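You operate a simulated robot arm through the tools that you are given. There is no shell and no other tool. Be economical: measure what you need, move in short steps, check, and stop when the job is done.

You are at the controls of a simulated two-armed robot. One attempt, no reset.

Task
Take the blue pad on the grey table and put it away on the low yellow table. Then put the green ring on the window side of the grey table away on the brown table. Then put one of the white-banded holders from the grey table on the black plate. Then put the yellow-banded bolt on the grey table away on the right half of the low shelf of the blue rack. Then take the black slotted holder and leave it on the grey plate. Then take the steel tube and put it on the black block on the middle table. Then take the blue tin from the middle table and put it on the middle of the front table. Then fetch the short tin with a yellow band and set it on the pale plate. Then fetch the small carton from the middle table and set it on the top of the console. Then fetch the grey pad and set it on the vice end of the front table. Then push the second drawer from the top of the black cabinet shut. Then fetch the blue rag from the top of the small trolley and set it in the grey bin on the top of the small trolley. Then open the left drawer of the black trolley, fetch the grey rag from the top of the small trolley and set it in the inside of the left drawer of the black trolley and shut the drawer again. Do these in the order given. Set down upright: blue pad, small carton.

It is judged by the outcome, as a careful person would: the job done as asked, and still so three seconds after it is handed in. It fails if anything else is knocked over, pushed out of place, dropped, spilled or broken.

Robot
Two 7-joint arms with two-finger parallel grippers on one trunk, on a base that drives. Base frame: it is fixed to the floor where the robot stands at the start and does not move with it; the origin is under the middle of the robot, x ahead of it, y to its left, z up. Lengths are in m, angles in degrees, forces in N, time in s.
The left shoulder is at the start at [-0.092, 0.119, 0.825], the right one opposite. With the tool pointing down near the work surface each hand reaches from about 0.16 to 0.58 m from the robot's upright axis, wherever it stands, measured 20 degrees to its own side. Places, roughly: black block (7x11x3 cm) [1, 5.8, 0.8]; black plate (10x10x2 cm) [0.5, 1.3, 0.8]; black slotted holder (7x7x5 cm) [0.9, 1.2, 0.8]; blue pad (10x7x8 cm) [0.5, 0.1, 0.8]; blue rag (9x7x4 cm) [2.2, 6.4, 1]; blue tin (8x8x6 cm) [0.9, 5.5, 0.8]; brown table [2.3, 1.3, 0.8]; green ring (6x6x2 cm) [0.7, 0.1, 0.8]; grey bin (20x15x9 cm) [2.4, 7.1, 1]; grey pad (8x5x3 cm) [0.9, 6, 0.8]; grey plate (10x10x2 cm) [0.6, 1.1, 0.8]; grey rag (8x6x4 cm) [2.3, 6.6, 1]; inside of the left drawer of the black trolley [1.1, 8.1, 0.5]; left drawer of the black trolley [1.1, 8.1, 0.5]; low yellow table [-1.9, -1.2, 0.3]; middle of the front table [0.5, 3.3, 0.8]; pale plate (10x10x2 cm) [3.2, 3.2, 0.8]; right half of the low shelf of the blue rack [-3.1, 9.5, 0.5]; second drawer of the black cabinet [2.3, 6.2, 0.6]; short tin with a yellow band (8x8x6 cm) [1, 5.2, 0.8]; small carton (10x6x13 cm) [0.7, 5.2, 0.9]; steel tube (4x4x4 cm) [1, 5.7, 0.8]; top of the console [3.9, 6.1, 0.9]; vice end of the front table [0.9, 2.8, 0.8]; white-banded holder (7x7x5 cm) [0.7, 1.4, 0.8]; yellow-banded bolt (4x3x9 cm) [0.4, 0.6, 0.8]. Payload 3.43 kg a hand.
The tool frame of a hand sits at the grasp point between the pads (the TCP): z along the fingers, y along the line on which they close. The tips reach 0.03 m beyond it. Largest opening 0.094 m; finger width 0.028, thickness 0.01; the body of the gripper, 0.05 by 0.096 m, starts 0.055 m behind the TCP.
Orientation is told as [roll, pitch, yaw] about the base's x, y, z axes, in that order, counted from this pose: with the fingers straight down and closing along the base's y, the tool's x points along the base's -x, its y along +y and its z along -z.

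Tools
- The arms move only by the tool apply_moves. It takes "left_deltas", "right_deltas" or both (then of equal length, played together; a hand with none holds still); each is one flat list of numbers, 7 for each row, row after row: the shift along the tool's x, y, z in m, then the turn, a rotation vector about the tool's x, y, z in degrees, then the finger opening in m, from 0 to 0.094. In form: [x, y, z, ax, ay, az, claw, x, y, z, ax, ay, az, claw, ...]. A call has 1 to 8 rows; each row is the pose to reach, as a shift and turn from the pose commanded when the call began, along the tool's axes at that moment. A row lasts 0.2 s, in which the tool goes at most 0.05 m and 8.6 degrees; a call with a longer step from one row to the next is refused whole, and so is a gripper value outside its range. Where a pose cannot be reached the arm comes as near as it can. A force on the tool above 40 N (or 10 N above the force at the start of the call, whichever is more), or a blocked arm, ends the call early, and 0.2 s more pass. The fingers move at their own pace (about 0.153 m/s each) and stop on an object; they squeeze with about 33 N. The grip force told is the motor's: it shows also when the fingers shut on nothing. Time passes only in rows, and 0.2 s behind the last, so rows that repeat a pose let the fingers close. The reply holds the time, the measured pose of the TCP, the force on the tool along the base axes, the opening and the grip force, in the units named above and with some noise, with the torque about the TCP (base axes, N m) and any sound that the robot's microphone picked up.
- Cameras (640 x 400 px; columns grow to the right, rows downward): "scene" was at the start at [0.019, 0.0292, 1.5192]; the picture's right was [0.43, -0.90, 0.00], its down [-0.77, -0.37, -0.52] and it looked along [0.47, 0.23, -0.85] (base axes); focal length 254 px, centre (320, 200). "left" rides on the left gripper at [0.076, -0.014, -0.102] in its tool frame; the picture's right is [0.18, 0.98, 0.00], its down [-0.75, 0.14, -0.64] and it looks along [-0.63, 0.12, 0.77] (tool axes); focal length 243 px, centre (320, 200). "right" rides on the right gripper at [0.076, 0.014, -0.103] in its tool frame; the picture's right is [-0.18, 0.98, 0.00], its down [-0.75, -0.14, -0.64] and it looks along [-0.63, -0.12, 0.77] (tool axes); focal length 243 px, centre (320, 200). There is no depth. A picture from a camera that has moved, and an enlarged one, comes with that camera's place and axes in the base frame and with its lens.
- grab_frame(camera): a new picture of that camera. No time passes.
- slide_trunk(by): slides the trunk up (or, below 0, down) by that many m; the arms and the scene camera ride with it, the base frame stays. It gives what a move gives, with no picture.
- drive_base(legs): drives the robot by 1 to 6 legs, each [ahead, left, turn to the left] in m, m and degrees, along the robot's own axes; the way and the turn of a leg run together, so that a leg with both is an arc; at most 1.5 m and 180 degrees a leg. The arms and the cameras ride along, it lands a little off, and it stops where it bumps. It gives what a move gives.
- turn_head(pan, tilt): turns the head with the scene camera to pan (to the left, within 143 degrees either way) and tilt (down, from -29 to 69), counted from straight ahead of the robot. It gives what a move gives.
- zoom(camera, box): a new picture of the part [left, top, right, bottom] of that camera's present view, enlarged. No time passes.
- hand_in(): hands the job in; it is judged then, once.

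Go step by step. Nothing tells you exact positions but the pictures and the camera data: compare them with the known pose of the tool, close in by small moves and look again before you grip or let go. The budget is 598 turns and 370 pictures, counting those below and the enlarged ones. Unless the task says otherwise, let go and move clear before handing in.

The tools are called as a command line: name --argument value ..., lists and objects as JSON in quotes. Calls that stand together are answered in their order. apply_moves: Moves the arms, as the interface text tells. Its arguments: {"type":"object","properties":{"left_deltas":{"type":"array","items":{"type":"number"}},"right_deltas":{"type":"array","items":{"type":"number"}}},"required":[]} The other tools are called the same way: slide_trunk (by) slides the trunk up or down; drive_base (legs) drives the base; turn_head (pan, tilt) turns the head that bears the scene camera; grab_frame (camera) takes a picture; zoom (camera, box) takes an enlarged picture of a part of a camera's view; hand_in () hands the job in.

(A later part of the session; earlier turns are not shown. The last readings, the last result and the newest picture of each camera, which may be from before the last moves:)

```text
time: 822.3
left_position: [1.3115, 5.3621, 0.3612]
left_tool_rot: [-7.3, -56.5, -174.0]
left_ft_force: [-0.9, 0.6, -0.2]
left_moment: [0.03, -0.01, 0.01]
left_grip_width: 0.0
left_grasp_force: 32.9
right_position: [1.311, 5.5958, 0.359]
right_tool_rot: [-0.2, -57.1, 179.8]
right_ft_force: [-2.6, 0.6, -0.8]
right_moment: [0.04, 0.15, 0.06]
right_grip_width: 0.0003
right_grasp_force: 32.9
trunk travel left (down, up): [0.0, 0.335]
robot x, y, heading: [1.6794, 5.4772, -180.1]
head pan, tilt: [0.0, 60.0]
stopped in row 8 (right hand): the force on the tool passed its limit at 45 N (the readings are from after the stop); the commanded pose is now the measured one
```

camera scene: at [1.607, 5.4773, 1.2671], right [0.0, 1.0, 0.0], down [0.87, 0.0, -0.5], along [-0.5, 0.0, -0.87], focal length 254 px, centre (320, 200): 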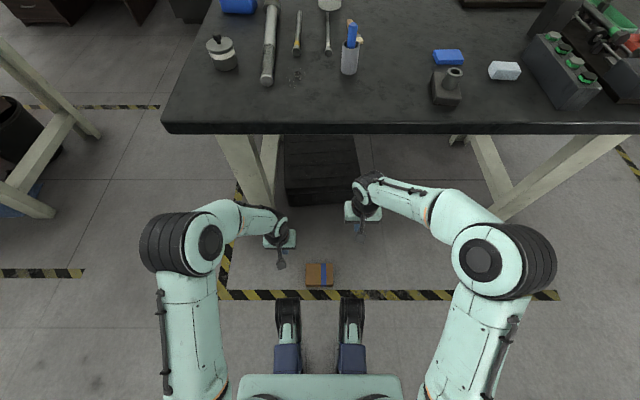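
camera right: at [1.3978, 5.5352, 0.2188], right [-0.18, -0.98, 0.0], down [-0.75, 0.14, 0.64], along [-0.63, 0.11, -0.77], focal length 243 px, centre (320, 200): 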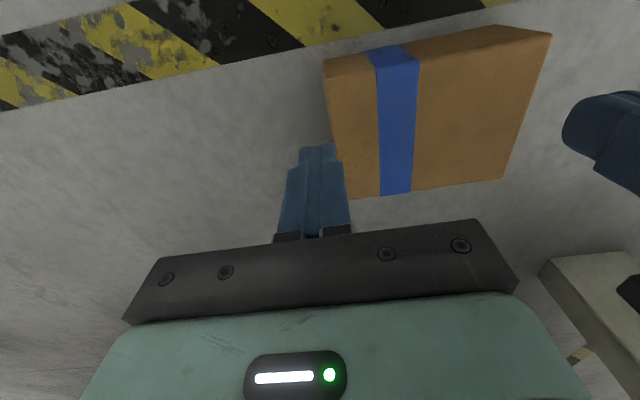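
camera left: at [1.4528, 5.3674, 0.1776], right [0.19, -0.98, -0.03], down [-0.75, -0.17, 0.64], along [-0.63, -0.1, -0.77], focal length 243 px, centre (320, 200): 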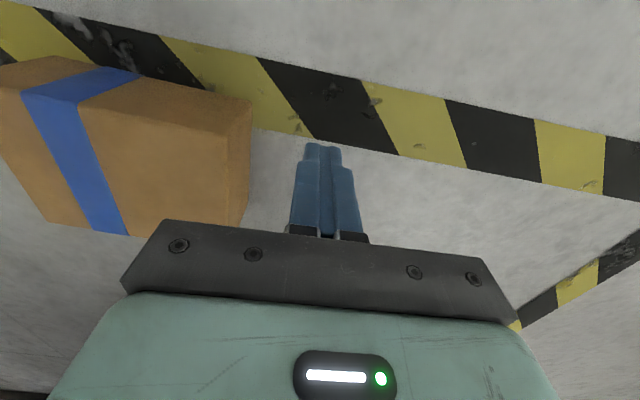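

Tilt of about 57° works at this height; higher up will allow more. I go back to vertical, fix the left roll, and descend to the carton.

apply_moves --right_deltas '[0, 0, 0, 0, 8, 0, 0, 0, 0, 0, 0, 16, 0, 0, 0, 0, 0, 0, 24, 0, 0, 0, 0, 0, 0, 32, 0, 0, 0, 0, 0, 0, 40, 0, 0, 0, 0, 0, 0, 48, 0, 0, 0, 0, 0, 0, 57, 0, 0, 0, 0, 0, 0, 57, 0, 0]' --left_deltas '[0, 0, 0, 0, 8, 0, 0, 0, 0, 0, 0, 16, 0, 0, 0, 0, 0, 0, 24, 0, 0, 0, 0, 0, 0, 32, 0, 0, 0, 0, 0, 0, 40, 0, 0, 0, 0, 0, 0, 48, 0, 0, 0, 0, 0, 0, 56.5, 0, 0, 0, 0, 0, 0, 56.5, 0, 0]'

grab_frame --camera "right"

grab_frame --camera "left"

```text
refused: row 7 steps farther than a row can; nothing moved
```

```text
128 pictures are left
camera right: at [1.4389, 5.5818, 0.3491], right [-0.11, -0.98, 0.15], down [0.13, 0.14, 0.98], along [-0.99, 0.12, 0.11], focal length 243 px, centre (320, 200)
```

right: 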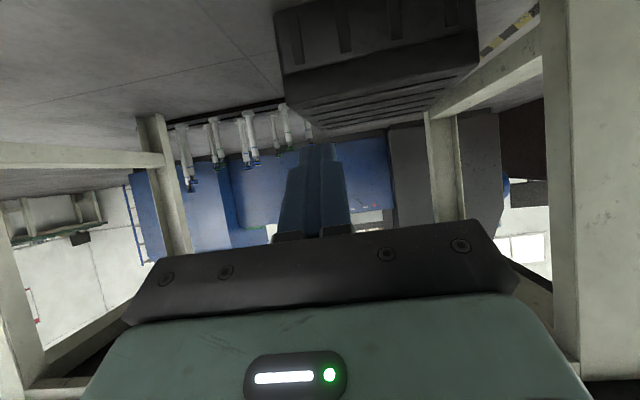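

```text
127 pictures are left
camera left: at [1.4378, 5.3783, 0.3543], right [0.1, -0.97, -0.22], down [0.12, -0.21, 0.97], along [-0.99, -0.13, 0.1], focal length 243 px, centre (320, 200)
```

left: 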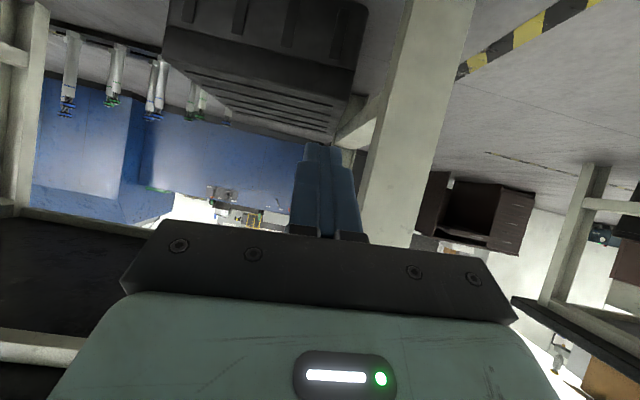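

apply_moves --right_deltas '[0, 0, 0, 0, 8, 0, 0, 0, 0, 0, 0, 16, 0, 0, 0, 0, 0, 0, 24, 0, 0, 0, 0, 0, 0, 32, 0, 0, 0, 0, 0, 0, 40, 0, 0, 0, 0, 0, 0, 48, 0, 0, 0, 0, 0, 0, 56, 0, 0, 0, 0, 0, 0, 57, 0, 0]' --left_deltas '[0, 0, 0, 0, 8, 0, 0, 0, 0, 0, 0, 16, 0, 0, 0, 0, 0, 0, 24, 0, 0, 0, 0, 0, 0, 32, 0, 0, 0, 0, 0, 0, 40, 0, 0, 0, 0, 0, 0, 48, 0, 0, 0, 0, 0, 0, 56, 0, 0, 0, 0, 0, 0, 56.5, 0, 0]'

apply_moves --right_deltas '[0, 0, 0.04, 0, 0, 0, 0, 0, 0, 0.08, 0, 0, 0, 0, 0, 0, 0.12, 0, 0, 0, 0, 0, 0, 0.16, 0, 0, 0, 0]' --left_deltas '[0, 0, 0.04, -2, 0, 0, 0, 0, 0, 0.08, -4, 0, 0, 0, 0, 0, 0.12, -4, 0, 0, 0, 0, 0, 0.16, -4, 0, 0, 0]'

grab_frame --camera "right"

grab_frame --camera "left"

```text
time: 824.1
left_position: [1.3127, 5.3616, 0.3606]
left_tool_rot: [-4.1, 0.0, 180.0]
left_ft_force: [0.2, 0.3, -0.3]
left_moment: [-0.04, 0.01, -0.02]
left_grip_width: 0.0
left_grasp_force: 33.1
right_position: [1.3122, 5.5967, 0.3585]
right_tool_rot: [-0.1, 0.0, 179.7]
right_ft_force: [-0.4, 0.6, 0.4]
right_moment: [0.02, 0.02, -0.03]
right_grip_width: 0.0
right_grasp_force: 33.1
trunk travel left (down, up): [0.0, 0.335]
robot x, y, heading: [1.6762, 5.479, -180.0]
head pan, tilt: [0.0, 60.0]
```

```text
time: 825.1
left_position: [1.3116, 5.3754, 0.2]
left_tool_rot: [-0.1, -0.2, 180.0]
left_ft_force: [-0.5, 0.2, 0.3]
left_moment: [0.01, 0.02, 0.02]
left_grip_width: 0.0
left_grasp_force: 32.4
right_position: [1.3131, 5.5994, 0.1981]
right_tool_rot: [0.0, -0.3, 179.7]
right_ft_force: [0.3, 0.4, 0.5]
right_moment: [0.01, -0.02, 0.05]
right_grip_width: 0.0
right_grasp_force: 33.2
trunk travel left (down, up): [0.0, 0.335]
robot x, y, heading: [1.6776, 5.4755, -179.8]
head pan, tilt: [0.0, 60.0]
```

```text
126 pictures are left
camera right: at [1.3894, 5.5841, 0.3002], right [-0.19, -0.98, 0.0], down [-0.75, 0.14, 0.64], along [-0.63, 0.12, -0.76], focal length 243 px, centre (320, 200)
```

right: 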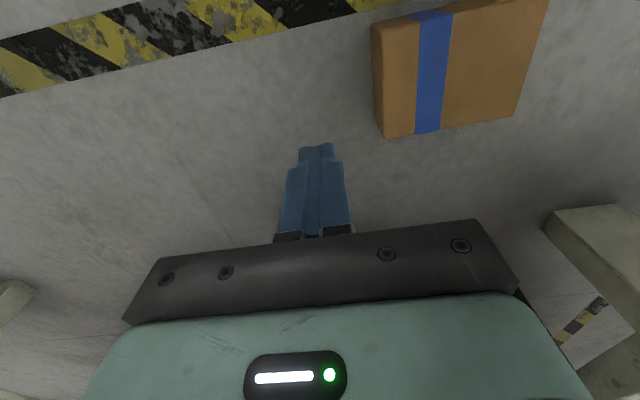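

```text
125 pictures are left
camera left: at [1.3865, 5.3903, 0.3022], right [0.18, -0.98, 0.0], down [-0.75, -0.14, 0.64], along [-0.63, -0.12, -0.76], focal length 243 px, centre (320, 200)
```

left: 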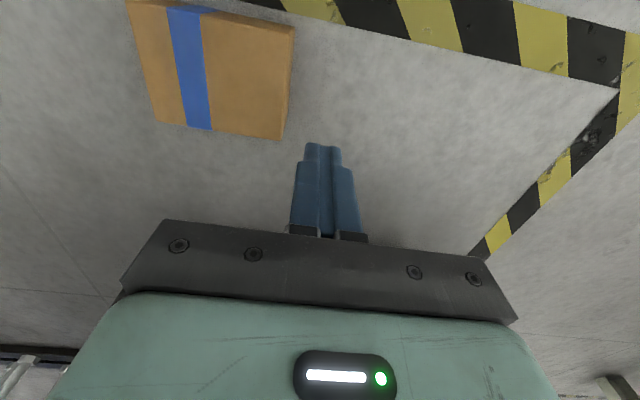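

drive_base --legs '[[0.03, 0, 0]]'

apply_moves --right_deltas '[0, 0, 0.04, 0, 0, 0, 0, 0, 0, 0.08, 0, 0, 0, 0, 0, 0.02, 0.124, 0, 0, 0, 0, 0, 0.04, 0.124, 0, 0, 0, 0, 0, 0.047, 0.124, 0, 0, 0, 0]' --left_deltas '[0, 0, 0.04, 0, 0, 0, 0, 0, 0, 0.08, 0, 0, 0, 0, 0, -0.01, 0.126, 0, 0, 0, 0, 0, -0.018, 0.126, 0, 0, 0, 0, 0, -0.0195, 0.126, 0, 0, 0, 0]'

apply_moves --right_deltas '[0, 0.0015, 0, 0, 0, 0, 0, 0, 0.003, 0, 0, 0, 0, 0]' --left_deltas '[0, -0.0015, 0, 0, 0, 0, 0, 0, -0.003, 0, 0, 0, 0, 0]'

```text
time: 826.0
left_position: [1.2817, 5.3748, 0.2007]
left_tool_rot: [-0.1, -0.3, 179.9]
left_ft_force: [0.2, -0.8, 0.4]
left_moment: [-0.01, 0.0, 0.01]
left_grip_width: 0.0
left_grasp_force: 33.4
right_position: [1.2838, 5.5977, 0.1987]
right_tool_rot: [0.0, -0.1, 179.7]
right_ft_force: [0.4, -0.8, 0.0]
right_moment: [0.02, -0.01, -0.03]
right_grip_width: 0.0001
right_grasp_force: 33.5
trunk travel left (down, up): [0.0, 0.335]
robot x, y, heading: [1.6491, 5.4787, -180.0]
head pan, tilt: [0.0, 60.0]
stopped in leg 1: the robot was blocked; the commanded pose is now the measured one
```

```text
time: 827.2
left_position: [1.2816, 5.3951, 0.0733]
left_tool_rot: [-0.1, -0.1, 180.1]
left_ft_force: [-0.3, -0.4, -0.3]
left_moment: [0.01, -0.02, 0.0]
left_grip_width: 0.0002
left_grasp_force: 33.2
right_position: [1.2836, 5.5488, 0.0757]
right_tool_rot: [-0.1, -0.1, 179.7]
right_ft_force: [0.1, -0.2, -0.3]
right_moment: [0.02, 0.03, -0.03]
right_grip_width: 0.0
right_grasp_force: 32.5
trunk travel left (down, up): [0.0, 0.335]
robot x, y, heading: [1.6482, 5.4775, -179.8]
head pan, tilt: [0.0, 60.0]
```

```text
time: 827.8
left_position: [1.2813, 5.3983, 0.074]
left_tool_rot: [-0.1, 0.0, 180.0]
left_ft_force: [-0.7, 0.1, -0.4]
left_moment: [0.0, -0.01, 0.03]
left_grip_width: 0.0
left_grasp_force: 33.4
right_position: [1.2828, 5.547, 0.0761]
right_tool_rot: [-0.1, 0.0, 179.7]
right_ft_force: [0.0, 0.7, 1.5]
right_moment: [0.02, -0.01, 0.01]
right_grip_width: 0.0
right_grasp_force: 32.8
trunk travel left (down, up): [0.0, 0.335]
robot x, y, heading: [1.6439, 5.4789, -179.8]
head pan, tilt: [0.0, 60.0]
```

apply_moves --right_deltas '[0, 0.002, 0, 0, 0, 0, 0, 0, 0.003, 0, 0, 0, 0, 0]' --left_deltas '[0, -0.002, 0, 0, 0, 0, 0, 0, -0.003, 0, 0, 0, 0, 0]'

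```text
time: 828.4
left_position: [1.2817, 5.3995, 0.0747]
left_tool_rot: [0.0, -0.1, 180.0]
left_ft_force: [-0.9, -14.8, -0.9]
left_moment: [-0.38, 0.05, 0.09]
left_grip_width: 0.0
left_grasp_force: 33.3
right_position: [1.283, 5.5466, 0.0746]
right_tool_rot: [-0.2, -0.3, 179.7]
right_ft_force: [-1.3, 14.5, 6.2]
right_moment: [0.22, -0.03, 0.09]
right_grip_width: 0.0001
right_grasp_force: 32.8
trunk travel left (down, up): [0.0, 0.335]
robot x, y, heading: [1.6465, 5.4756, -180.1]
head pan, tilt: [0.0, 60.0]
```

apply_moves --right_deltas '[0, 0.0013, 0, 0, 0, 0, 0, 0, 0.0013, -0.02, 0, 0, 0, 0, 0, 0.0013, -0.05, 0, 0, 0, 0, 0, 0.0013, -0.085, 0, 0, 0, 0, 0, 0.0013, -0.12, 0, 0, 0, 0, 0, 0.0013, -0.155, 0, 0, 0, 0, 0, 0.0013, -0.19, 0, 0, 0, 0, 0, 0.0013, -0.225, 0, 0, 0, 0]' --left_deltas '[0, -0.0013, 0, 0, 0, 0, 0, 0, -0.0013, -0.02, 0, 0, 0, 0, 0, -0.0013, -0.05, 0, 0, 0, 0, 0, -0.0013, -0.085, 0, 0, 0, 0, 0, -0.0013, -0.12, 0, 0, 0, 0, 0, -0.0013, -0.155, 0, 0, 0, 0, 0, -0.0013, -0.19, 0, 0, 0, 0, 0, -0.0013, -0.225, 0, 0, 0, 0]'

apply_moves --right_deltas '[0, 0, -0.035, 0, 0, 0, 0, 0, 0, -0.07, 0, 0, 0, 0, 0, 0, -0.105, 0, 0, 0, 0, 0, 0, -0.14, 0, 0, 0, 0, 0, 0, -0.175, 0, 0, 0, 0, 0, 0, -0.2, 0, 0, 0, 0]' --left_deltas '[0, 0, -0.035, 0, 0, 0, 0, 0, 0, -0.07, 0, 0, 0, 0, 0, 0, -0.105, 0, 0, 0, 0, 0, 0, -0.14, 0, 0, 0, 0, 0, 0, -0.175, 0, 0, 0, 0, 0, 0, -0.2, 0, 0, 0, 0]'

grab_frame --camera "right"

```text
time: 830.2
left_position: [1.2834, 5.3985, 0.3009]
left_tool_rot: [0.3, 0.0, -179.8]
left_ft_force: [-1.0, -24.0, -1.8]
left_moment: [-0.66, 0.02, -0.03]
left_grip_width: 0.0
left_grasp_force: 33.3
right_position: [1.2846, 5.5462, 0.3002]
right_tool_rot: [-0.4, -0.1, 179.5]
right_ft_force: [0.9, 24.7, -0.4]
right_moment: [0.51, 0.01, 0.1]
right_grip_width: 0.0002
right_grasp_force: 32.8
trunk travel left (down, up): [0.0, 0.335]
robot x, y, heading: [1.647, 5.4792, -179.9]
head pan, tilt: [0.0, 60.0]
```

```text
time: 831.6
left_position: [1.2811, 5.3975, 0.5019]
left_tool_rot: [0.2, 0.0, -179.7]
left_ft_force: [-1.0, -23.9, -1.7]
left_moment: [-0.68, 0.02, -0.04]
left_grip_width: 0.0002
left_grasp_force: 33.2
right_position: [1.2827, 5.5449, 0.4993]
right_tool_rot: [-0.2, -0.2, 179.5]
right_ft_force: [1.0, 24.9, -0.8]
right_moment: [0.47, -0.01, 0.1]
right_grip_width: 0.0
right_grasp_force: 32.9
trunk travel left (down, up): [0.0, 0.335]
robot x, y, heading: [1.6497, 5.479, -179.8]
head pan, tilt: [0.0, 60.0]
```

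```text
124 pictures are left
camera right: at [1.3596, 5.5303, 0.601], right [-0.19, -0.98, 0.0], down [-0.75, 0.14, 0.64], along [-0.63, 0.13, -0.77], focal length 243 px, centre (320, 200)
```

right: 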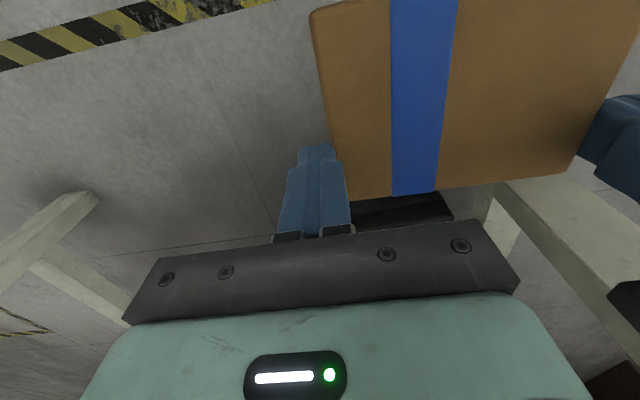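

Held firmly at 24 N. I keep raising with the arms only, to above table height.

apply_moves --right_deltas '[0, 0, -0.035, 0, 0, 0, 0, 0, 0, -0.07, 0, 0, 0, 0, 0, 0, -0.105, 0, 0, 0, 0, 0, 0, -0.14, 0, 0, 0, 0, 0, 0, -0.175, 0, 0, 0, 0, 0, 0, -0.21, 0, 0, 0, 0, 0, 0, -0.245, 0, 0, 0, 0, 0, 0, -0.28, 0, 0, 0, 0]' --left_deltas '[0, 0, -0.035, 0, 0, 0, 0, 0, 0, -0.07, 0, 0, 0, 0, 0, 0, -0.105, 0, 0, 0, 0, 0, 0, -0.14, 0, 0, 0, 0, 0, 0, -0.175, 0, 0, 0, 0, 0, 0, -0.21, 0, 0, 0, 0, 0, 0, -0.245, 0, 0, 0, 0, 0, 0, -0.28, 0, 0, 0, 0]'

apply_moves --right_deltas '[0, 0, -0.03, 0, 0, 0, 0, 0, 0, -0.06, 0, 0, 0, 0, 0, 0, -0.09, 0, 0, 0, 0, 0, 0, -0.12, 0, 0, 0, 0, 0, 0, -0.15, 0, 0, 0, 0]' --left_deltas '[0, 0, -0.03, 0, 0, 0, 0, 0, 0, -0.06, 0, 0, 0, 0, 0, 0, -0.09, 0, 0, 0, 0, 0, 0, -0.12, 0, 0, 0, 0, 0, 0, -0.15, 0, 0, 0, 0]'

```text
time: 833.4
left_position: [1.2838, 5.3974, 0.782]
left_tool_rot: [0.4, -0.3, -179.7]
left_ft_force: [-5.5, -28.8, -1.1]
left_moment: [-0.63, 0.12, 0.34]
left_grip_width: 0.0
left_grasp_force: 33.8
right_position: [1.2819, 5.5462, 0.7812]
right_tool_rot: [-0.4, -0.1, 179.5]
right_ft_force: [3.4, 28.3, -1.0]
right_moment: [0.61, -0.06, 0.4]
right_grip_width: 0.0003
right_grasp_force: 32.6
trunk travel left (down, up): [0.0, 0.335]
robot x, y, heading: [1.6509, 5.4804, -179.9]
head pan, tilt: [0.0, 60.0]
```

```text
time: 834.6
left_position: [1.2829, 5.4, 0.9315]
left_tool_rot: [0.3, -0.2, -179.4]
left_ft_force: [0.2, -35.5, -0.2]
left_moment: [-0.83, 0.06, -0.16]
left_grip_width: 0.0
left_grasp_force: 33.0
right_position: [1.2838, 5.548, 0.9309]
right_tool_rot: [-0.5, -0.3, 179.2]
right_ft_force: [1.8, 36.5, -0.2]
right_moment: [0.74, -0.02, 0.25]
right_grip_width: 0.0001
right_grasp_force: 33.0
trunk travel left (down, up): [0.0, 0.335]
robot x, y, heading: [1.6513, 5.4806, -179.7]
head pan, tilt: [0.0, 60.0]
```

Now at z 0.93. I ease the squeeze a touch and tilt both hands forward together.

apply_moves --right_deltas '[0, -0.001, 0, 0, 0, 0, 0, 0, -0.001, 0, 0, -6, 0, 0, 0, -0.001, 0, 0, -12, 0, 0, 0, -0.001, 0, 0, -18, 0, 0, 0, -0.001, 0, 0, -24, 0, 0, 0, -0.001, 0, 0, -30, 0, 0]' --left_deltas '[0, 0.001, 0, 0, 0, 0, 0, 0, 0.001, 0, 0, -6, 0, 0, 0, 0.001, 0, 0, -12, 0, 0, 0, 0.001, 0, 0, -18, 0, 0, 0, 0.001, 0, 0, -24, 0, 0, 0, 0.001, 0, 0, -30, 0, 0]'

grab_frame --camera "right"

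```text
time: 836.0
left_position: [1.2842, 5.3986, 0.9286]
left_tool_rot: [0.1, -30.1, -179.9]
left_ft_force: [-0.4, -22.9, -0.9]
left_moment: [-0.46, 0.01, 0.2]
left_grip_width: 0.0
left_grasp_force: 32.6
right_position: [1.2844, 5.5457, 0.9288]
right_tool_rot: [-0.3, -30.0, 179.6]
right_ft_force: [1.4, 23.1, -0.7]
right_moment: [0.48, -0.04, -0.19]
right_grip_width: 0.0002
right_grasp_force: 32.2
trunk travel left (down, up): [0.0, 0.335]
robot x, y, heading: [1.6519, 5.4765, -180.2]
head pan, tilt: [0.0, 60.0]
```

```text
123 pictures are left
camera right: at [1.403, 5.5308, 0.9792], right [-0.17, -0.98, 0.09], down [-0.33, 0.14, 0.93], along [-0.93, 0.13, -0.35], focal length 243 px, centre (320, 200)
```

right: 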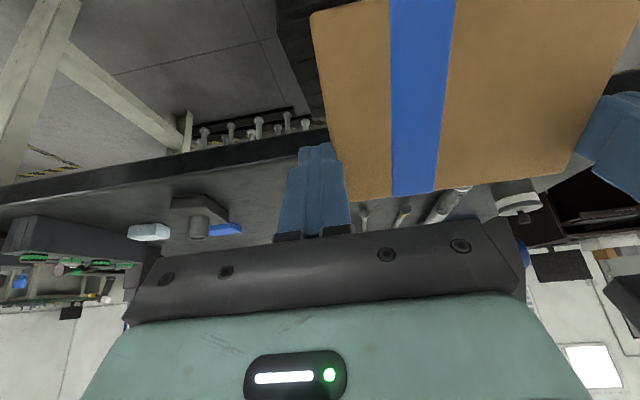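

Working. I continue the tilt.

apply_moves --right_deltas '[0, 0, 0, 0, -6, 0, 0, 0, 0, 0, 0, -12, 0, 0, 0, 0, 0, 0, -18, 0, 0, 0, 0, 0, 0, -24, 0, 0, 0, 0, 0, 0, -30, 0, 0, 0, 0, 0, 0, -36, 0, 0, 0, 0, 0, 0, -42, 0, 0, 0, 0, 0, 0, -48, 0, 0]' --left_deltas '[0, 0, 0, 0, -6, 0, 0, 0, 0, 0, 0, -12, 0, 0, 0, 0, 0, 0, -18, 0, 0, 0, 0, 0, 0, -24, 0, 0, 0, 0, 0, 0, -30, 0, 0, 0, 0, 0, 0, -36, 0, 0, 0, 0, 0, 0, -42, 0, 0, 0, 0, 0, 0, -48, 0, 0]'

grab_frame --camera "right"

grab_frame --camera "scene"

```text
time: 837.8
left_position: [1.2841, 5.3991, 0.9295]
left_tool_rot: [-0.5, -78.1, -179.1]
left_ft_force: [-0.6, -19.6, -1.4]
left_moment: [-0.15, -0.05, 0.43]
left_grip_width: 0.0
left_grasp_force: 33.3
right_position: [1.2855, 5.5474, 0.9287]
right_tool_rot: [-0.3, -78.1, 179.7]
right_ft_force: [-0.7, 19.5, 0.3]
right_moment: [0.11, -0.02, -0.39]
right_grip_width: 0.0
right_grasp_force: 32.6
trunk travel left (down, up): [0.0, 0.335]
robot x, y, heading: [1.6541, 5.4785, -179.9]
head pan, tilt: [0.0, 60.0]
```

```text
122 pictures are left
camera right: at [1.4014, 5.5311, 0.8748], right [-0.05, -0.98, 0.18], down [0.47, 0.14, 0.87], along [-0.88, 0.13, 0.46], focal length 243 px, centre (320, 200)
```

right: 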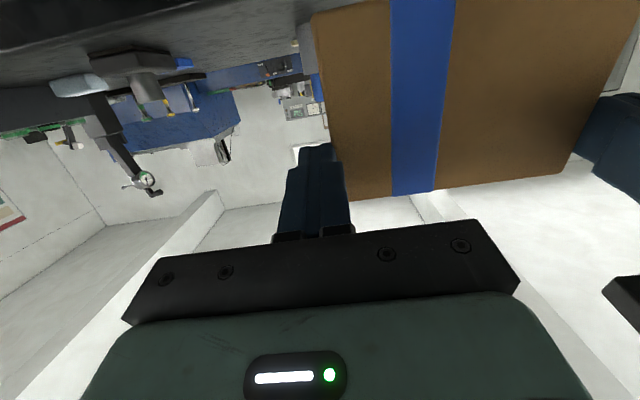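

```text
121 pictures are left
camera scene: at [1.5779, 5.4774, 1.2671], right [0.0, 1.0, 0.0], down [0.87, 0.0, -0.5], along [-0.5, 0.0, -0.87], focal length 254 px, centre (320, 200)
```

scene: 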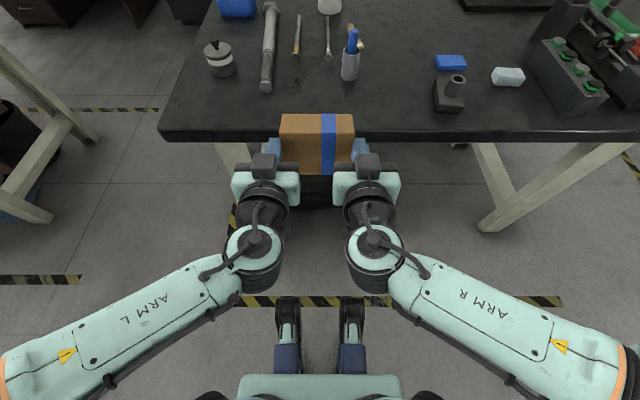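

The carton is now on edge between the hands. I finish the tilt and shift left, then forward over the table.

apply_moves --right_deltas '[0, 0, -0.0, 0, -6, 0, 0, 0, 0, 0, 0, -11, 0, 0]' --left_deltas '[0, 0, 0, 0, -6, 0, 0, 0, 0, 0, 0, -11, 0, 0]'

drive_base --legs '[[0, 0.27, 0]]'

drive_base --legs '[[0.22, 0, 0]]'

grab_frame --camera "scene"

```text
time: 838.4
left_position: [1.2855, 5.3976, 0.9297]
left_tool_rot: [-14.7, -89.2, -165.1]
left_ft_force: [-0.6, -21.6, -1.9]
left_moment: [-0.1, -0.02, 0.46]
left_grip_width: 0.0
left_grasp_force: 32.7
right_position: [1.2844, 5.5466, 0.9295]
right_tool_rot: [3.6, -89.2, 175.8]
right_ft_force: [-0.2, 21.7, -0.3]
right_moment: [-0.04, -0.01, -0.42]
right_grip_width: 0.0002
right_grasp_force: 33.0
trunk travel left (down, up): [0.0, 0.335]
robot x, y, heading: [1.6491, 5.4754, -179.8]
head pan, tilt: [0.0, 60.0]
```

```text
time: 841.4
left_position: [1.2826, 5.133, 0.9295]
left_tool_rot: [-7.1, -89.2, -173.3]
left_ft_force: [0.1, -21.1, -1.0]
left_moment: [-0.06, -0.06, 0.48]
left_grip_width: 0.0
left_grasp_force: 33.0
right_position: [1.2843, 5.2806, 0.9294]
right_tool_rot: [-4.2, -89.2, -177.1]
right_ft_force: [-0.1, 20.4, -1.0]
right_moment: [-0.02, -0.03, -0.49]
right_grip_width: 0.0
right_grasp_force: 33.2
trunk travel left (down, up): [0.0, 0.335]
robot x, y, heading: [1.6469, 5.2097, 179.7]
head pan, tilt: [0.0, 60.0]
```

```text
time: 843.1
left_position: [1.0659, 5.133, 0.93]
left_tool_rot: [-7.3, -89.2, -172.8]
left_ft_force: [-0.9, -4.6, -0.4]
left_moment: [-0.07, 0.01, 0.11]
left_grip_width: 0.0001
left_grasp_force: 33.1
right_position: [1.0677, 5.281, 0.929]
right_tool_rot: [-3.4, -89.2, -177.6]
right_ft_force: [0.4, 5.2, -1.4]
right_moment: [0.08, 0.01, -0.11]
right_grip_width: 0.0
right_grasp_force: 33.4
trunk travel left (down, up): [0.0, 0.335]
robot x, y, heading: [1.4336, 5.2121, 179.5]
head pan, tilt: [0.0, 60.0]
```

```text
120 pictures are left
camera scene: at [1.3603, 5.2097, 1.2671], right [0.0, 1.0, 0.0], down [0.87, 0.0, -0.5], along [-0.5, 0.0, -0.87], focal length 254 px, centre (320, 200)
```

scene: 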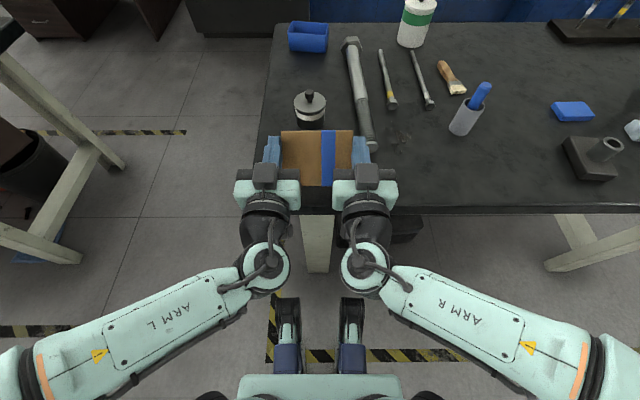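

Squeeze is fading; I tighten slightly and lower it onto the table.

apply_moves --right_deltas '[0.0, 0.0012, 0, 0, 0, 0, 0, 0.015, 0.0012, 0, 0, 0, 0, 0, 0.03, 0.0012, 0, 0, 0, 0, 0, 0.038, 0.0012, 0, 0, 0, 0, 0]' --left_deltas '[0.0, -0.0012, 0, 0, 0, 0, 0, 0.015, -0.0012, 0, 0, 0, 0, 0, 0.03, -0.0012, 0, 0, 0, 0, 0, 0.038, -0.0012, 0, 0, 0, 0, 0]'

zoom --camera "scene" --box '[230, 90, 410, 220]'

```text
time: 844.1
left_position: [1.0666, 5.1327, 0.8945]
left_tool_rot: [-17.0, -89.3, -163.0]
left_ft_force: [-1.2, -10.1, 9.4]
left_moment: [0.01, 0.18, 0.18]
left_grip_width: 0.0
left_grasp_force: 33.0
right_position: [1.0689, 5.281, 0.8912]
right_tool_rot: [6.1, -89.5, 172.7]
right_ft_force: [-2.0, 10.8, 9.3]
right_moment: [0.0, 0.22, -0.18]
right_grip_width: 0.0
right_grasp_force: 32.7
trunk travel left (down, up): [0.0, 0.335]
robot x, y, heading: [1.431, 5.2072, 179.9]
head pan, tilt: [0.0, 60.0]
```

```text
3.08 times, centred on (320, 155) of scene
camera zoom: at [1.3612, 5.2099, 1.2672], right [0.0, 1.0, 0.0], down [0.87, 0.0, -0.5], along [-0.5, 0.0, -0.87], focal length 782 px, centre (320, 338)
```

zoom: 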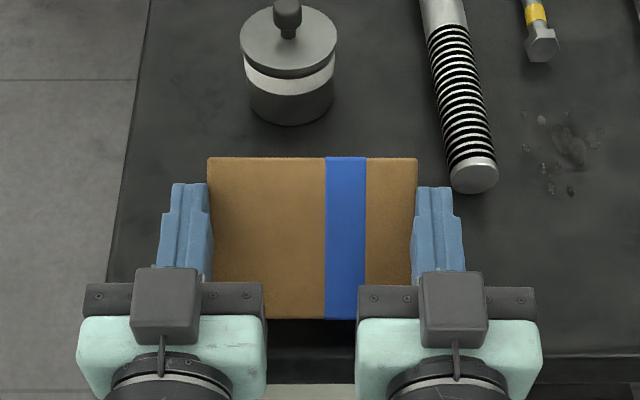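

grab_frame --camera "right"

turn_head --pan 0 --tilt 35

grab_frame --camera "scene"

```text
118 pictures are left
camera right: at [1.1725, 5.2649, 0.8168], right [-0.02, -0.98, 0.19], down [0.64, 0.13, 0.76], along [-0.77, 0.13, 0.62], focal length 243 px, centre (320, 200)
```

right: 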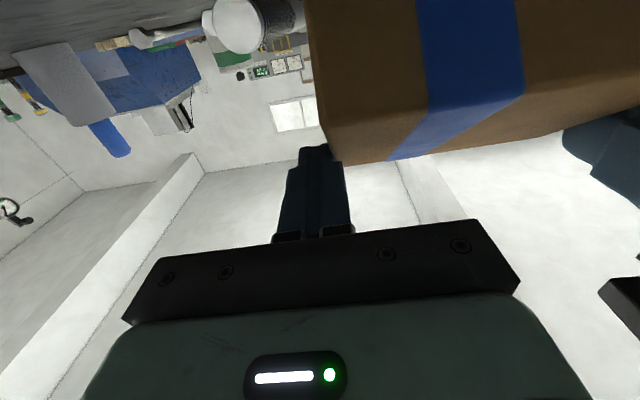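

```text
time: 845.0
left_position: [1.067, 5.1319, 0.8935]
left_tool_rot: [-7.1, -89.3, -172.9]
left_ft_force: [-2.4, -11.3, 7.7]
left_moment: [-0.02, 0.16, 0.2]
left_grip_width: 0.0002
left_grasp_force: 32.9
right_position: [1.0688, 5.28, 0.8902]
right_tool_rot: [-2.5, -89.2, -178.6]
right_ft_force: [0.3, 12.8, 8.5]
right_moment: [0.06, 0.18, -0.24]
right_grip_width: 0.0
right_grasp_force: 32.8
trunk travel left (down, up): [0.0, 0.335]
robot x, y, heading: [1.429, 5.2083, 179.8]
head pan, tilt: [0.0, 35.0]
```

```text
117 pictures are left
camera scene: at [1.3399, 5.2101, 1.3014], right [0.0, 1.0, 0.0], down [0.57, 0.0, -0.82], along [-0.82, 0.0, -0.57], focal length 254 px, centre (320, 200)
```

scene: 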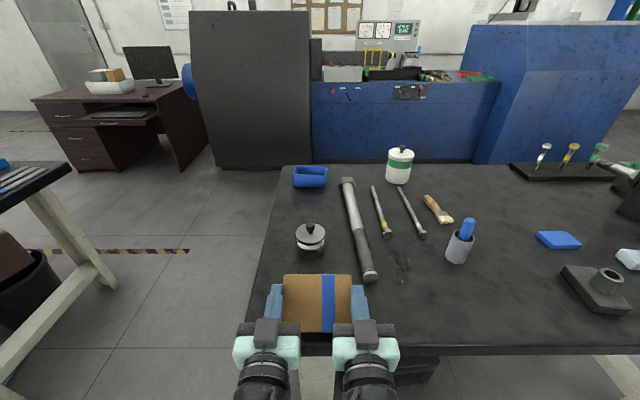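

It appears to rest on its side on the table. I part the hands to release it and look.

apply_moves --right_deltas '[0.0, -0.004, 0, 0, 0, 0, 0, 0.0, -0.02, 0, 0, 0, 0, 0, 0, -0.04, 0, 0, 0, 0, 0]' --left_deltas '[0.0, 0.004, 0, 0, 0, 0, 0, 0.0, 0.02, 0, 0, 0, 0, 0, 0, 0.04, 0, 0, 0, 0, 0]'

zoom --camera "scene" --box '[230, 240, 410, 370]'

grab_frame --camera "right"

```text
time: 845.8
left_position: [1.0678, 5.0899, 0.8916]
left_tool_rot: [-4.4, -89.3, -175.9]
left_ft_force: [-0.3, 0.4, 0.0]
left_moment: [0.02, 0.02, 0.04]
left_grip_width: 0.0
left_grasp_force: 32.9
right_position: [1.0696, 5.3178, 0.8916]
right_tool_rot: [-4.3, -89.1, -176.6]
right_ft_force: [-0.3, -0.2, -0.7]
right_moment: [-0.01, 0.02, -0.01]
right_grip_width: 0.0
right_grasp_force: 32.9
trunk travel left (down, up): [0.0, 0.335]
robot x, y, heading: [1.4318, 5.2089, 179.8]
head pan, tilt: [0.0, 35.0]
```

```text
3.08 times, centred on (320, 305) of scene
camera zoom: at [1.3395, 5.2098, 1.3014], right [0.0, 1.0, 0.0], down [0.57, 0.0, -0.82], along [-0.82, 0.0, -0.57], focal length 782 px, centre (320, -123)
```

zoom: 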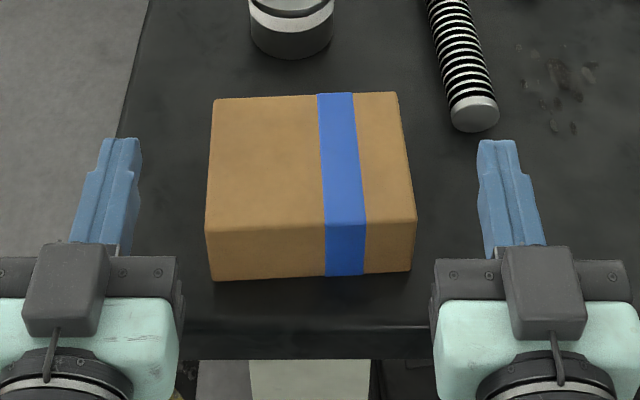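

```text
115 pictures are left
camera right: at [1.1738, 5.3031, 0.8167], right [-0.02, -0.98, 0.18], down [0.63, 0.13, 0.76], along [-0.77, 0.13, 0.62], focal length 243 px, centre (320, 200)
```

right: 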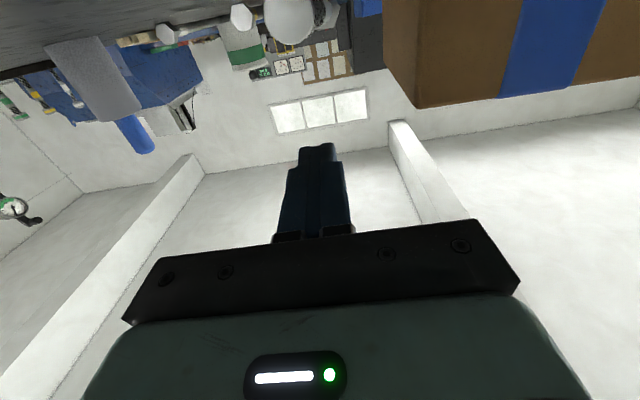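

It settled flat again (it had rotated while driving), but now it is back on the table in easy reach. I repeat the pinch-and-tilt here with firm squeeze and no driving. First trunk up and hands vertical.

slide_trunk --by 0.25

apply_moves --right_deltas '[0, -0.01, 0, 0, 8.5, 0, 0, 0, -0.01, 0, 0, 17, 0, 0, 0, -0.01, 0, 0, 25.5, 0, 0, 0, -0.01, 0, 0, 34, 0, 0, 0, -0.01, 0, 0, 42.5, 0, 0, 0, -0.01, 0, 0, 51, 0, 0, 0, -0.01, 0, 0, 59.5, 0, 0, 0, -0.01, 0, 0, 68, 0, 0]' --left_deltas '[0, 0.01, 0, 0, 8.5, 0, 0, 0, 0.01, 0, 0, 17, 0, 0, 0, 0.01, 0, 0, 25.5, 0, 0, 0, 0.01, 0, 0, 34, 0, 0, 0, 0.01, 0, 0, 42.5, 0, 0, 0, 0.01, 0, 0, 51, 0, 0, 0, 0.01, 0, 0, 59.5, 0, 0, 0, 0.01, 0, 0, 68, 0, 0]'

apply_moves --right_deltas '[0, 0, 0, 0, 8, 0, 0, 0, 0, 0, 0, 16, 0, 0, 0, 0, 0, 0, 21, 0, 0, 0, 0, 0, 0, 21, 0, 0]' --left_deltas '[0, 0, 0, 0, 8, 0, 0, 0, 0, 0, 0, 16, 0, 0, 0, 0, 0, 0, 21, 0, 0, 0, 0, 0, 0, 21, 0, 0]'

grab_frame --camera "right"

grab_frame --camera "left"

```text
time: 848.4
left_position: [1.0678, 5.0933, 1.1412]
left_tool_rot: [-6.1, -89.2, -173.8]
left_ft_force: [1.0, -0.3, 0.3]
left_moment: [0.03, -0.03, 0.01]
left_grip_width: 0.0
left_grasp_force: 32.6
right_position: [1.0695, 5.3179, 1.1407]
right_tool_rot: [-3.3, -89.2, -177.7]
right_ft_force: [0.0, -0.2, -0.3]
right_moment: [0.02, 0.03, -0.02]
right_grip_width: 0.0001
right_grasp_force: 33.0
trunk travel left (down, up): [-0.25, 0.085]
robot x, y, heading: [1.4322, 5.209, 179.5]
head pan, tilt: [0.0, 35.0]
```

```text
time: 850.1
left_position: [1.0669, 5.0842, 1.1409]
left_tool_rot: [-0.2, -21.1, 179.8]
left_ft_force: [-0.9, 0.4, -0.8]
left_moment: [-0.03, -0.01, -0.02]
left_grip_width: 0.0001
left_grasp_force: 33.1
right_position: [1.0676, 5.3285, 1.1402]
right_tool_rot: [0.0, -21.0, 179.1]
right_ft_force: [-0.1, 0.8, 0.3]
right_moment: [0.02, -0.02, 0.0]
right_grip_width: 0.0
right_grasp_force: 32.9
trunk travel left (down, up): [-0.25, 0.085]
robot x, y, heading: [1.4285, 5.2085, 179.7]
head pan, tilt: [0.0, 35.0]
```

```text
time: 851.1
left_position: [1.0679, 5.0843, 1.1417]
left_tool_rot: [-0.2, -0.1, 179.9]
left_ft_force: [-0.3, 1.2, 0.2]
left_moment: [0.0, -0.03, 0.03]
left_grip_width: 0.0
left_grasp_force: 33.6
right_position: [1.0689, 5.3294, 1.1411]
right_tool_rot: [0.0, -0.2, 179.2]
right_ft_force: [0.6, 0.1, -0.1]
right_moment: [0.01, -0.01, -0.01]
right_grip_width: 0.0001
right_grasp_force: 33.0
trunk travel left (down, up): [-0.25, 0.085]
robot x, y, heading: [1.4328, 5.2089, 179.9]
head pan, tilt: [0.0, 35.0]
```

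```text
114 pictures are left
camera right: at [1.1465, 5.3138, 1.244], right [-0.2, -0.98, 0.0], down [-0.75, 0.15, 0.64], along [-0.63, 0.13, -0.77], focal length 243 px, centre (320, 200)
```

right: 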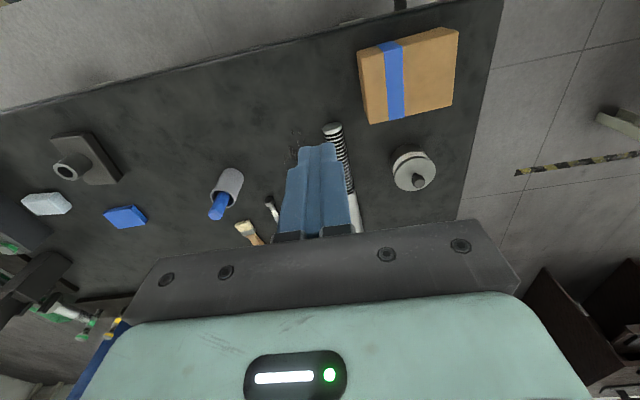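

```text
113 pictures are left
camera left: at [1.1435, 5.099, 1.2439], right [0.18, -0.98, 0.0], down [-0.75, -0.14, 0.64], along [-0.63, -0.12, -0.77], focal length 243 px, centre (320, 200)
```

left: 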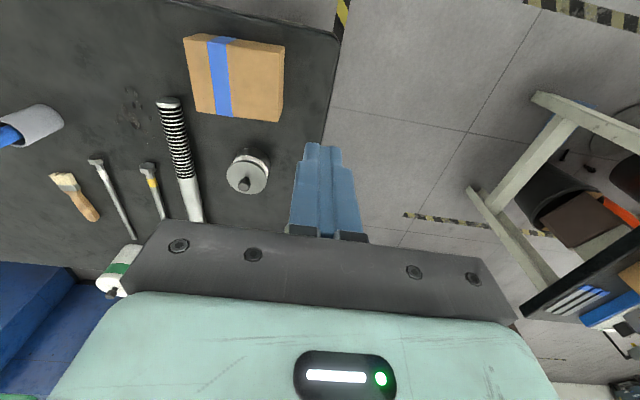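

apply_moves --right_deltas '[-0.02, 0.01, 0.035, 0, 0, 0, 0, -0.04, 0.02, 0.07, 0, 0, 0, 0, -0.06, 0.025, 0.105, 0, 0, 0, 0, -0.07, 0.028, 0.145, 0, 0, 0, 0, -0.07, 0.028, 0.19, 0, 0, 0, 0, -0.07, 0.028, 0.23, 0, 0, 0, 0, -0.07, 0.028, 0.27, 0, 0, 0, 0, -0.07, 0.028, 0.298, 0, 0, 0, 0]' --left_deltas '[-0.02, -0.01, 0.035, 0, 0, 0, 0, -0.04, -0.015, 0.07, 0, 0, 0, 0, -0.06, -0.02, 0.105, 0, 0, 0, 0, -0.07, -0.025, 0.145, 0, 0, 0, 0, -0.07, -0.025, 0.19, 0, 0, 0, 0, -0.07, -0.025, 0.23, 0, 0, 0, 0, -0.07, -0.025, 0.27, 0, 0, 0, 0, -0.07, -0.025, 0.298, 0, 0, 0, 0]'

grab_frame --camera "right"

grab_frame --camera "left"

```text
time: 853.0
left_position: [0.9969, 5.1067, 0.84]
left_tool_rot: [-0.2, -0.3, 180.1]
left_ft_force: [0.4, 0.5, -0.8]
left_moment: [0.03, -0.02, 0.0]
left_grip_width: 0.0
left_grasp_force: 32.5
right_position: [0.9963, 5.3005, 0.8437]
right_tool_rot: [0.0, -0.2, 179.0]
right_ft_force: [0.1, -0.1, -0.8]
right_moment: [-0.02, -0.02, -0.01]
right_grip_width: 0.0001
right_grasp_force: 32.9
trunk travel left (down, up): [-0.25, 0.085]
robot x, y, heading: [1.4283, 5.2101, 179.8]
head pan, tilt: [0.0, 35.0]
```

```text
112 pictures are left
camera right: at [1.0729, 5.2864, 0.9458], right [-0.2, -0.98, 0.0], down [-0.75, 0.15, 0.64], along [-0.63, 0.13, -0.77], focal length 243 px, centre (320, 200)
```

right: 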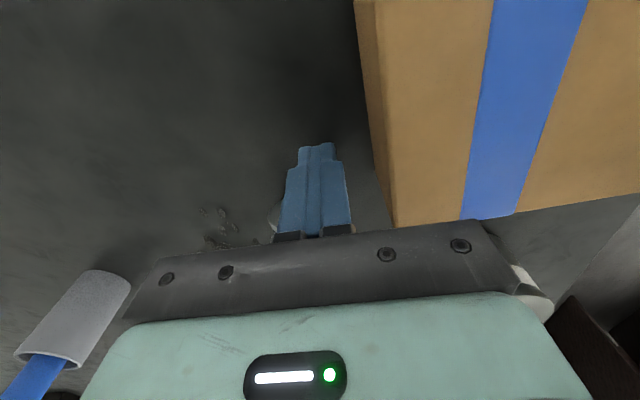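

```text
111 pictures are left
camera left: at [1.0713, 5.1217, 0.9417], right [0.18, -0.98, 0.0], down [-0.75, -0.14, 0.64], along [-0.63, -0.12, -0.76], focal length 243 px, centre (320, 200)
```

left: 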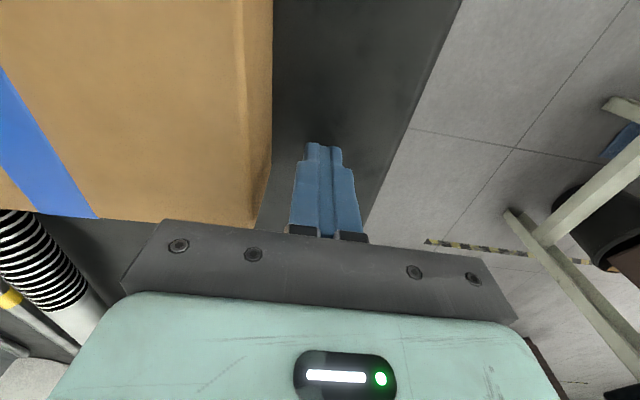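

apply_moves --right_deltas '[0, 0.01, 0, 0, 0, 0, 0, 0, 0.018, 0, 0, 0, 0, 0]' --left_deltas '[0, -0.01, 0, 0, 0, 0, 0, 0, -0.016, 0, 0, 0, 0, 0]'

apply_moves --right_deltas '[0, 0.002, 0, 0, 0, 0, 0, 0, 0.004, 0, 0, 0, 0, 0]' --left_deltas '[0, -0.002, 0, 0, 0, 0, 0, 0, -0.004, 0, 0, 0, 0, 0]'

```text
time: 853.5
left_position: [0.9959, 5.1235, 0.8432]
left_tool_rot: [-0.1, -0.1, 180.0]
left_ft_force: [-0.1, -0.6, -0.2]
left_moment: [0.0, 0.0, -0.04]
left_grip_width: 0.0
left_grasp_force: 33.0
right_position: [0.9964, 5.2836, 0.845]
right_tool_rot: [0.0, -0.2, 179.0]
right_ft_force: [0.2, -0.1, -0.4]
right_moment: [-0.03, -0.02, 0.0]
right_grip_width: 0.0
right_grasp_force: 33.1
trunk travel left (down, up): [-0.25, 0.085]
robot x, y, heading: [1.431, 5.2095, 179.4]
head pan, tilt: [0.0, 35.0]
```

```text
time: 854.1
left_position: [0.9965, 5.1252, 0.8417]
left_tool_rot: [0.1, -0.1, -179.7]
left_ft_force: [-4.4, -18.2, -1.3]
left_moment: [0.15, -0.08, 0.31]
left_grip_width: 0.0
left_grasp_force: 33.1
right_position: [0.9969, 5.2837, 0.8435]
right_tool_rot: [-0.4, -0.2, 178.7]
right_ft_force: [2.7, 19.6, 7.0]
right_moment: [-0.25, -0.05, 0.34]
right_grip_width: 0.0
right_grasp_force: 32.9
trunk travel left (down, up): [-0.25, 0.085]
robot x, y, heading: [1.4341, 5.2098, 179.5]
head pan, tilt: [0.0, 35.0]
```

apply_moves --right_deltas '[0, 0.0015, 0, 0, 0, 0, 0, 0, 0.0015, -0.02, 0, 0, 0, 0, 0, 0.0015, -0.05, 0, 0, 0, 0, 0, 0.0015, -0.08, 0, 0, 0, 0, 0, 0.0015, -0.11, 0, 0, 0, 0]' --left_deltas '[0, -0.0015, 0, 0, 0, 0, 0, 0, -0.0015, -0.02, 0, 0, 0, 0, 0, -0.0015, -0.05, 0, 0, 0, 0, 0, -0.0015, -0.08, 0, 0, 0, 0, 0, -0.0015, -0.11, 0, 0, 0, 0]'

apply_moves --right_deltas '[0, 0, 0, 0, -7, 0, 0, 0, 0, 0, 0, -14, 0, 0, 0, 0, 0, 0, -21, 0, 0, 0, 0, 0, 0, -28, 0, 0, 0, 0, 0, 0, -35, 0, 0, 0, 0, 0, 0, -42, 0, 0, 0, 0, 0, 0, -49, 0, 0, 0, 0, 0, 0, -56, 0, 0]' --left_deltas '[0, 0, 0, 0, -7, 0, 0, 0, 0, 0, 0, -14, 0, 0, 0, 0, 0, 0, -21, 0, 0, 0, 0, 0, 0, -28, 0, 0, 0, 0, 0, 0, -35, 0, 0, 0, 0, 0, 0, -42, 0, 0, 0, 0, 0, 0, -49, 0, 0, 0, 0, 0, 0, -56, 0, 0]'

grab_frame --camera "right"

```text
time: 855.4
left_position: [0.9972, 5.1256, 0.9533]
left_tool_rot: [0.4, -0.3, -179.7]
left_ft_force: [-8.1, -31.1, 0.1]
left_moment: [0.41, -0.05, 0.54]
left_grip_width: 0.0
left_grasp_force: 33.3
right_position: [0.9976, 5.2834, 0.9552]
right_tool_rot: [-0.5, -0.3, 178.8]
right_ft_force: [6.5, 30.6, -2.0]
right_moment: [-0.17, 0.09, 0.54]
right_grip_width: 0.0
right_grasp_force: 32.8
trunk travel left (down, up): [-0.25, 0.085]
robot x, y, heading: [1.4293, 5.2114, 179.8]
head pan, tilt: [0.0, 35.0]
```

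```text
time: 857.1
left_position: [0.9964, 5.1267, 0.9528]
left_tool_rot: [-0.2, -56.1, -179.3]
left_ft_force: [-3.1, -26.5, 3.6]
left_moment: [0.37, -0.05, 0.0]
left_grip_width: 0.0003
left_grasp_force: 33.2
right_position: [0.9979, 5.2838, 0.953]
right_tool_rot: [-0.5, -56.1, 178.9]
right_ft_force: [3.4, 27.0, -4.0]
right_moment: [0.24, 0.04, 0.54]
right_grip_width: 0.0001
right_grasp_force: 32.9
trunk travel left (down, up): [-0.25, 0.085]
robot x, y, heading: [1.4323, 5.212, 179.5]
head pan, tilt: [0.0, 35.0]
```

```text
110 pictures are left
camera right: at [1.125, 5.2664, 0.9462], right [-0.13, -0.98, 0.15], down [0.12, 0.13, 0.98], along [-0.98, 0.14, 0.1], focal length 243 px, centre (320, 200)
```

right: 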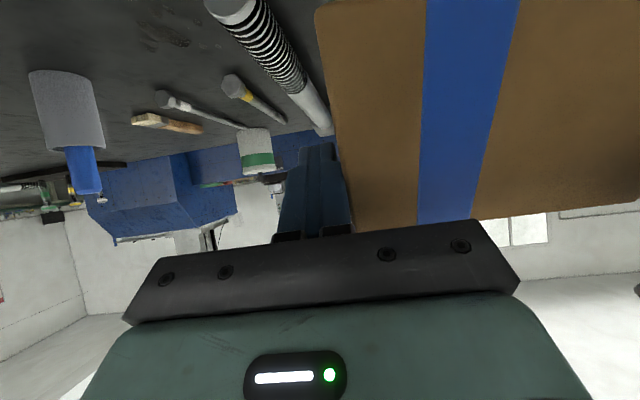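

apply_moves --right_deltas '[0, 0, 0, 0, -6, 0, 0, 0, 0, 0, 0, -12, 0, 0, 0, 0, 0, 0, -18, 0, 0, 0, 0, 0, 0, -24, 0, 0, 0, 0, 0, 0, -30, 0, 0, 0, 0, 0, 0, -35, 0, 0]' --left_deltas '[0, 0, 0, 0, -6, 0, 0, 0, 0, 0, 0, -12, 0, 0, 0, 0, 0, 0, -18, 0, 0, 0, 0, 0, 0, -24, 0, 0, 0, 0, 0, 0, -30, 0, 0, 0, 0, 0, 0, -35, 0, 0]'

zoom --camera "scene" --box '[230, 220, 410, 370]'

grab_frame --camera "right"

```text
time: 858.5
left_position: [0.9979, 5.1268, 0.9524]
left_tool_rot: [-175.1, -88.8, -4.3]
left_ft_force: [-1.1, -28.7, 3.5]
left_moment: [0.32, -0.05, -0.19]
left_grip_width: 0.0
left_grasp_force: 33.0
right_position: [0.9966, 5.284, 0.9519]
right_tool_rot: [-173.7, -88.9, -7.9]
right_ft_force: [1.8, 28.3, -4.3]
right_moment: [0.29, 0.03, 0.41]
right_grip_width: 0.0
right_grasp_force: 32.8
trunk travel left (down, up): [-0.25, 0.085]
robot x, y, heading: [1.4306, 5.2095, 179.5]
head pan, tilt: [0.0, 35.0]
```

```text
2.67 times, centred on (320, 295) of scene
camera zoom: at [1.3882, 5.2118, 1.5519], right [0.01, 1.0, 0.0], down [0.57, 0.0, -0.82], along [-0.82, 0.0, -0.57], focal length 678 px, centre (320, -53)
```

zoom: 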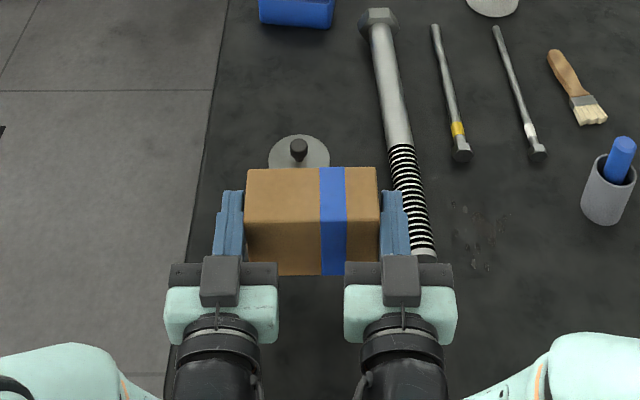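

```text
108 pictures are left
camera right: at [1.0983, 5.268, 0.8733], right [-0.03, -0.98, 0.18], down [0.66, 0.12, 0.74], along [-0.75, 0.14, 0.65], focal length 243 px, centre (320, 200)
```

right: 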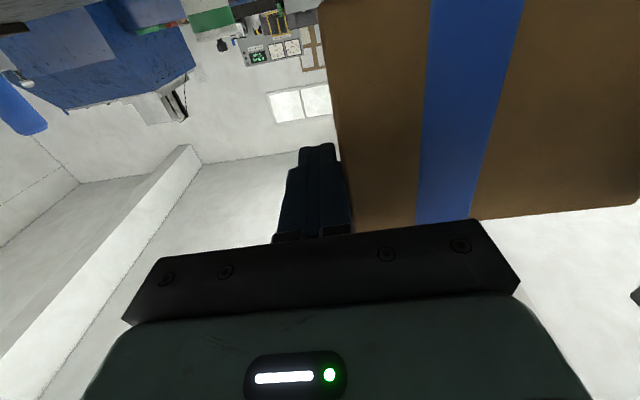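

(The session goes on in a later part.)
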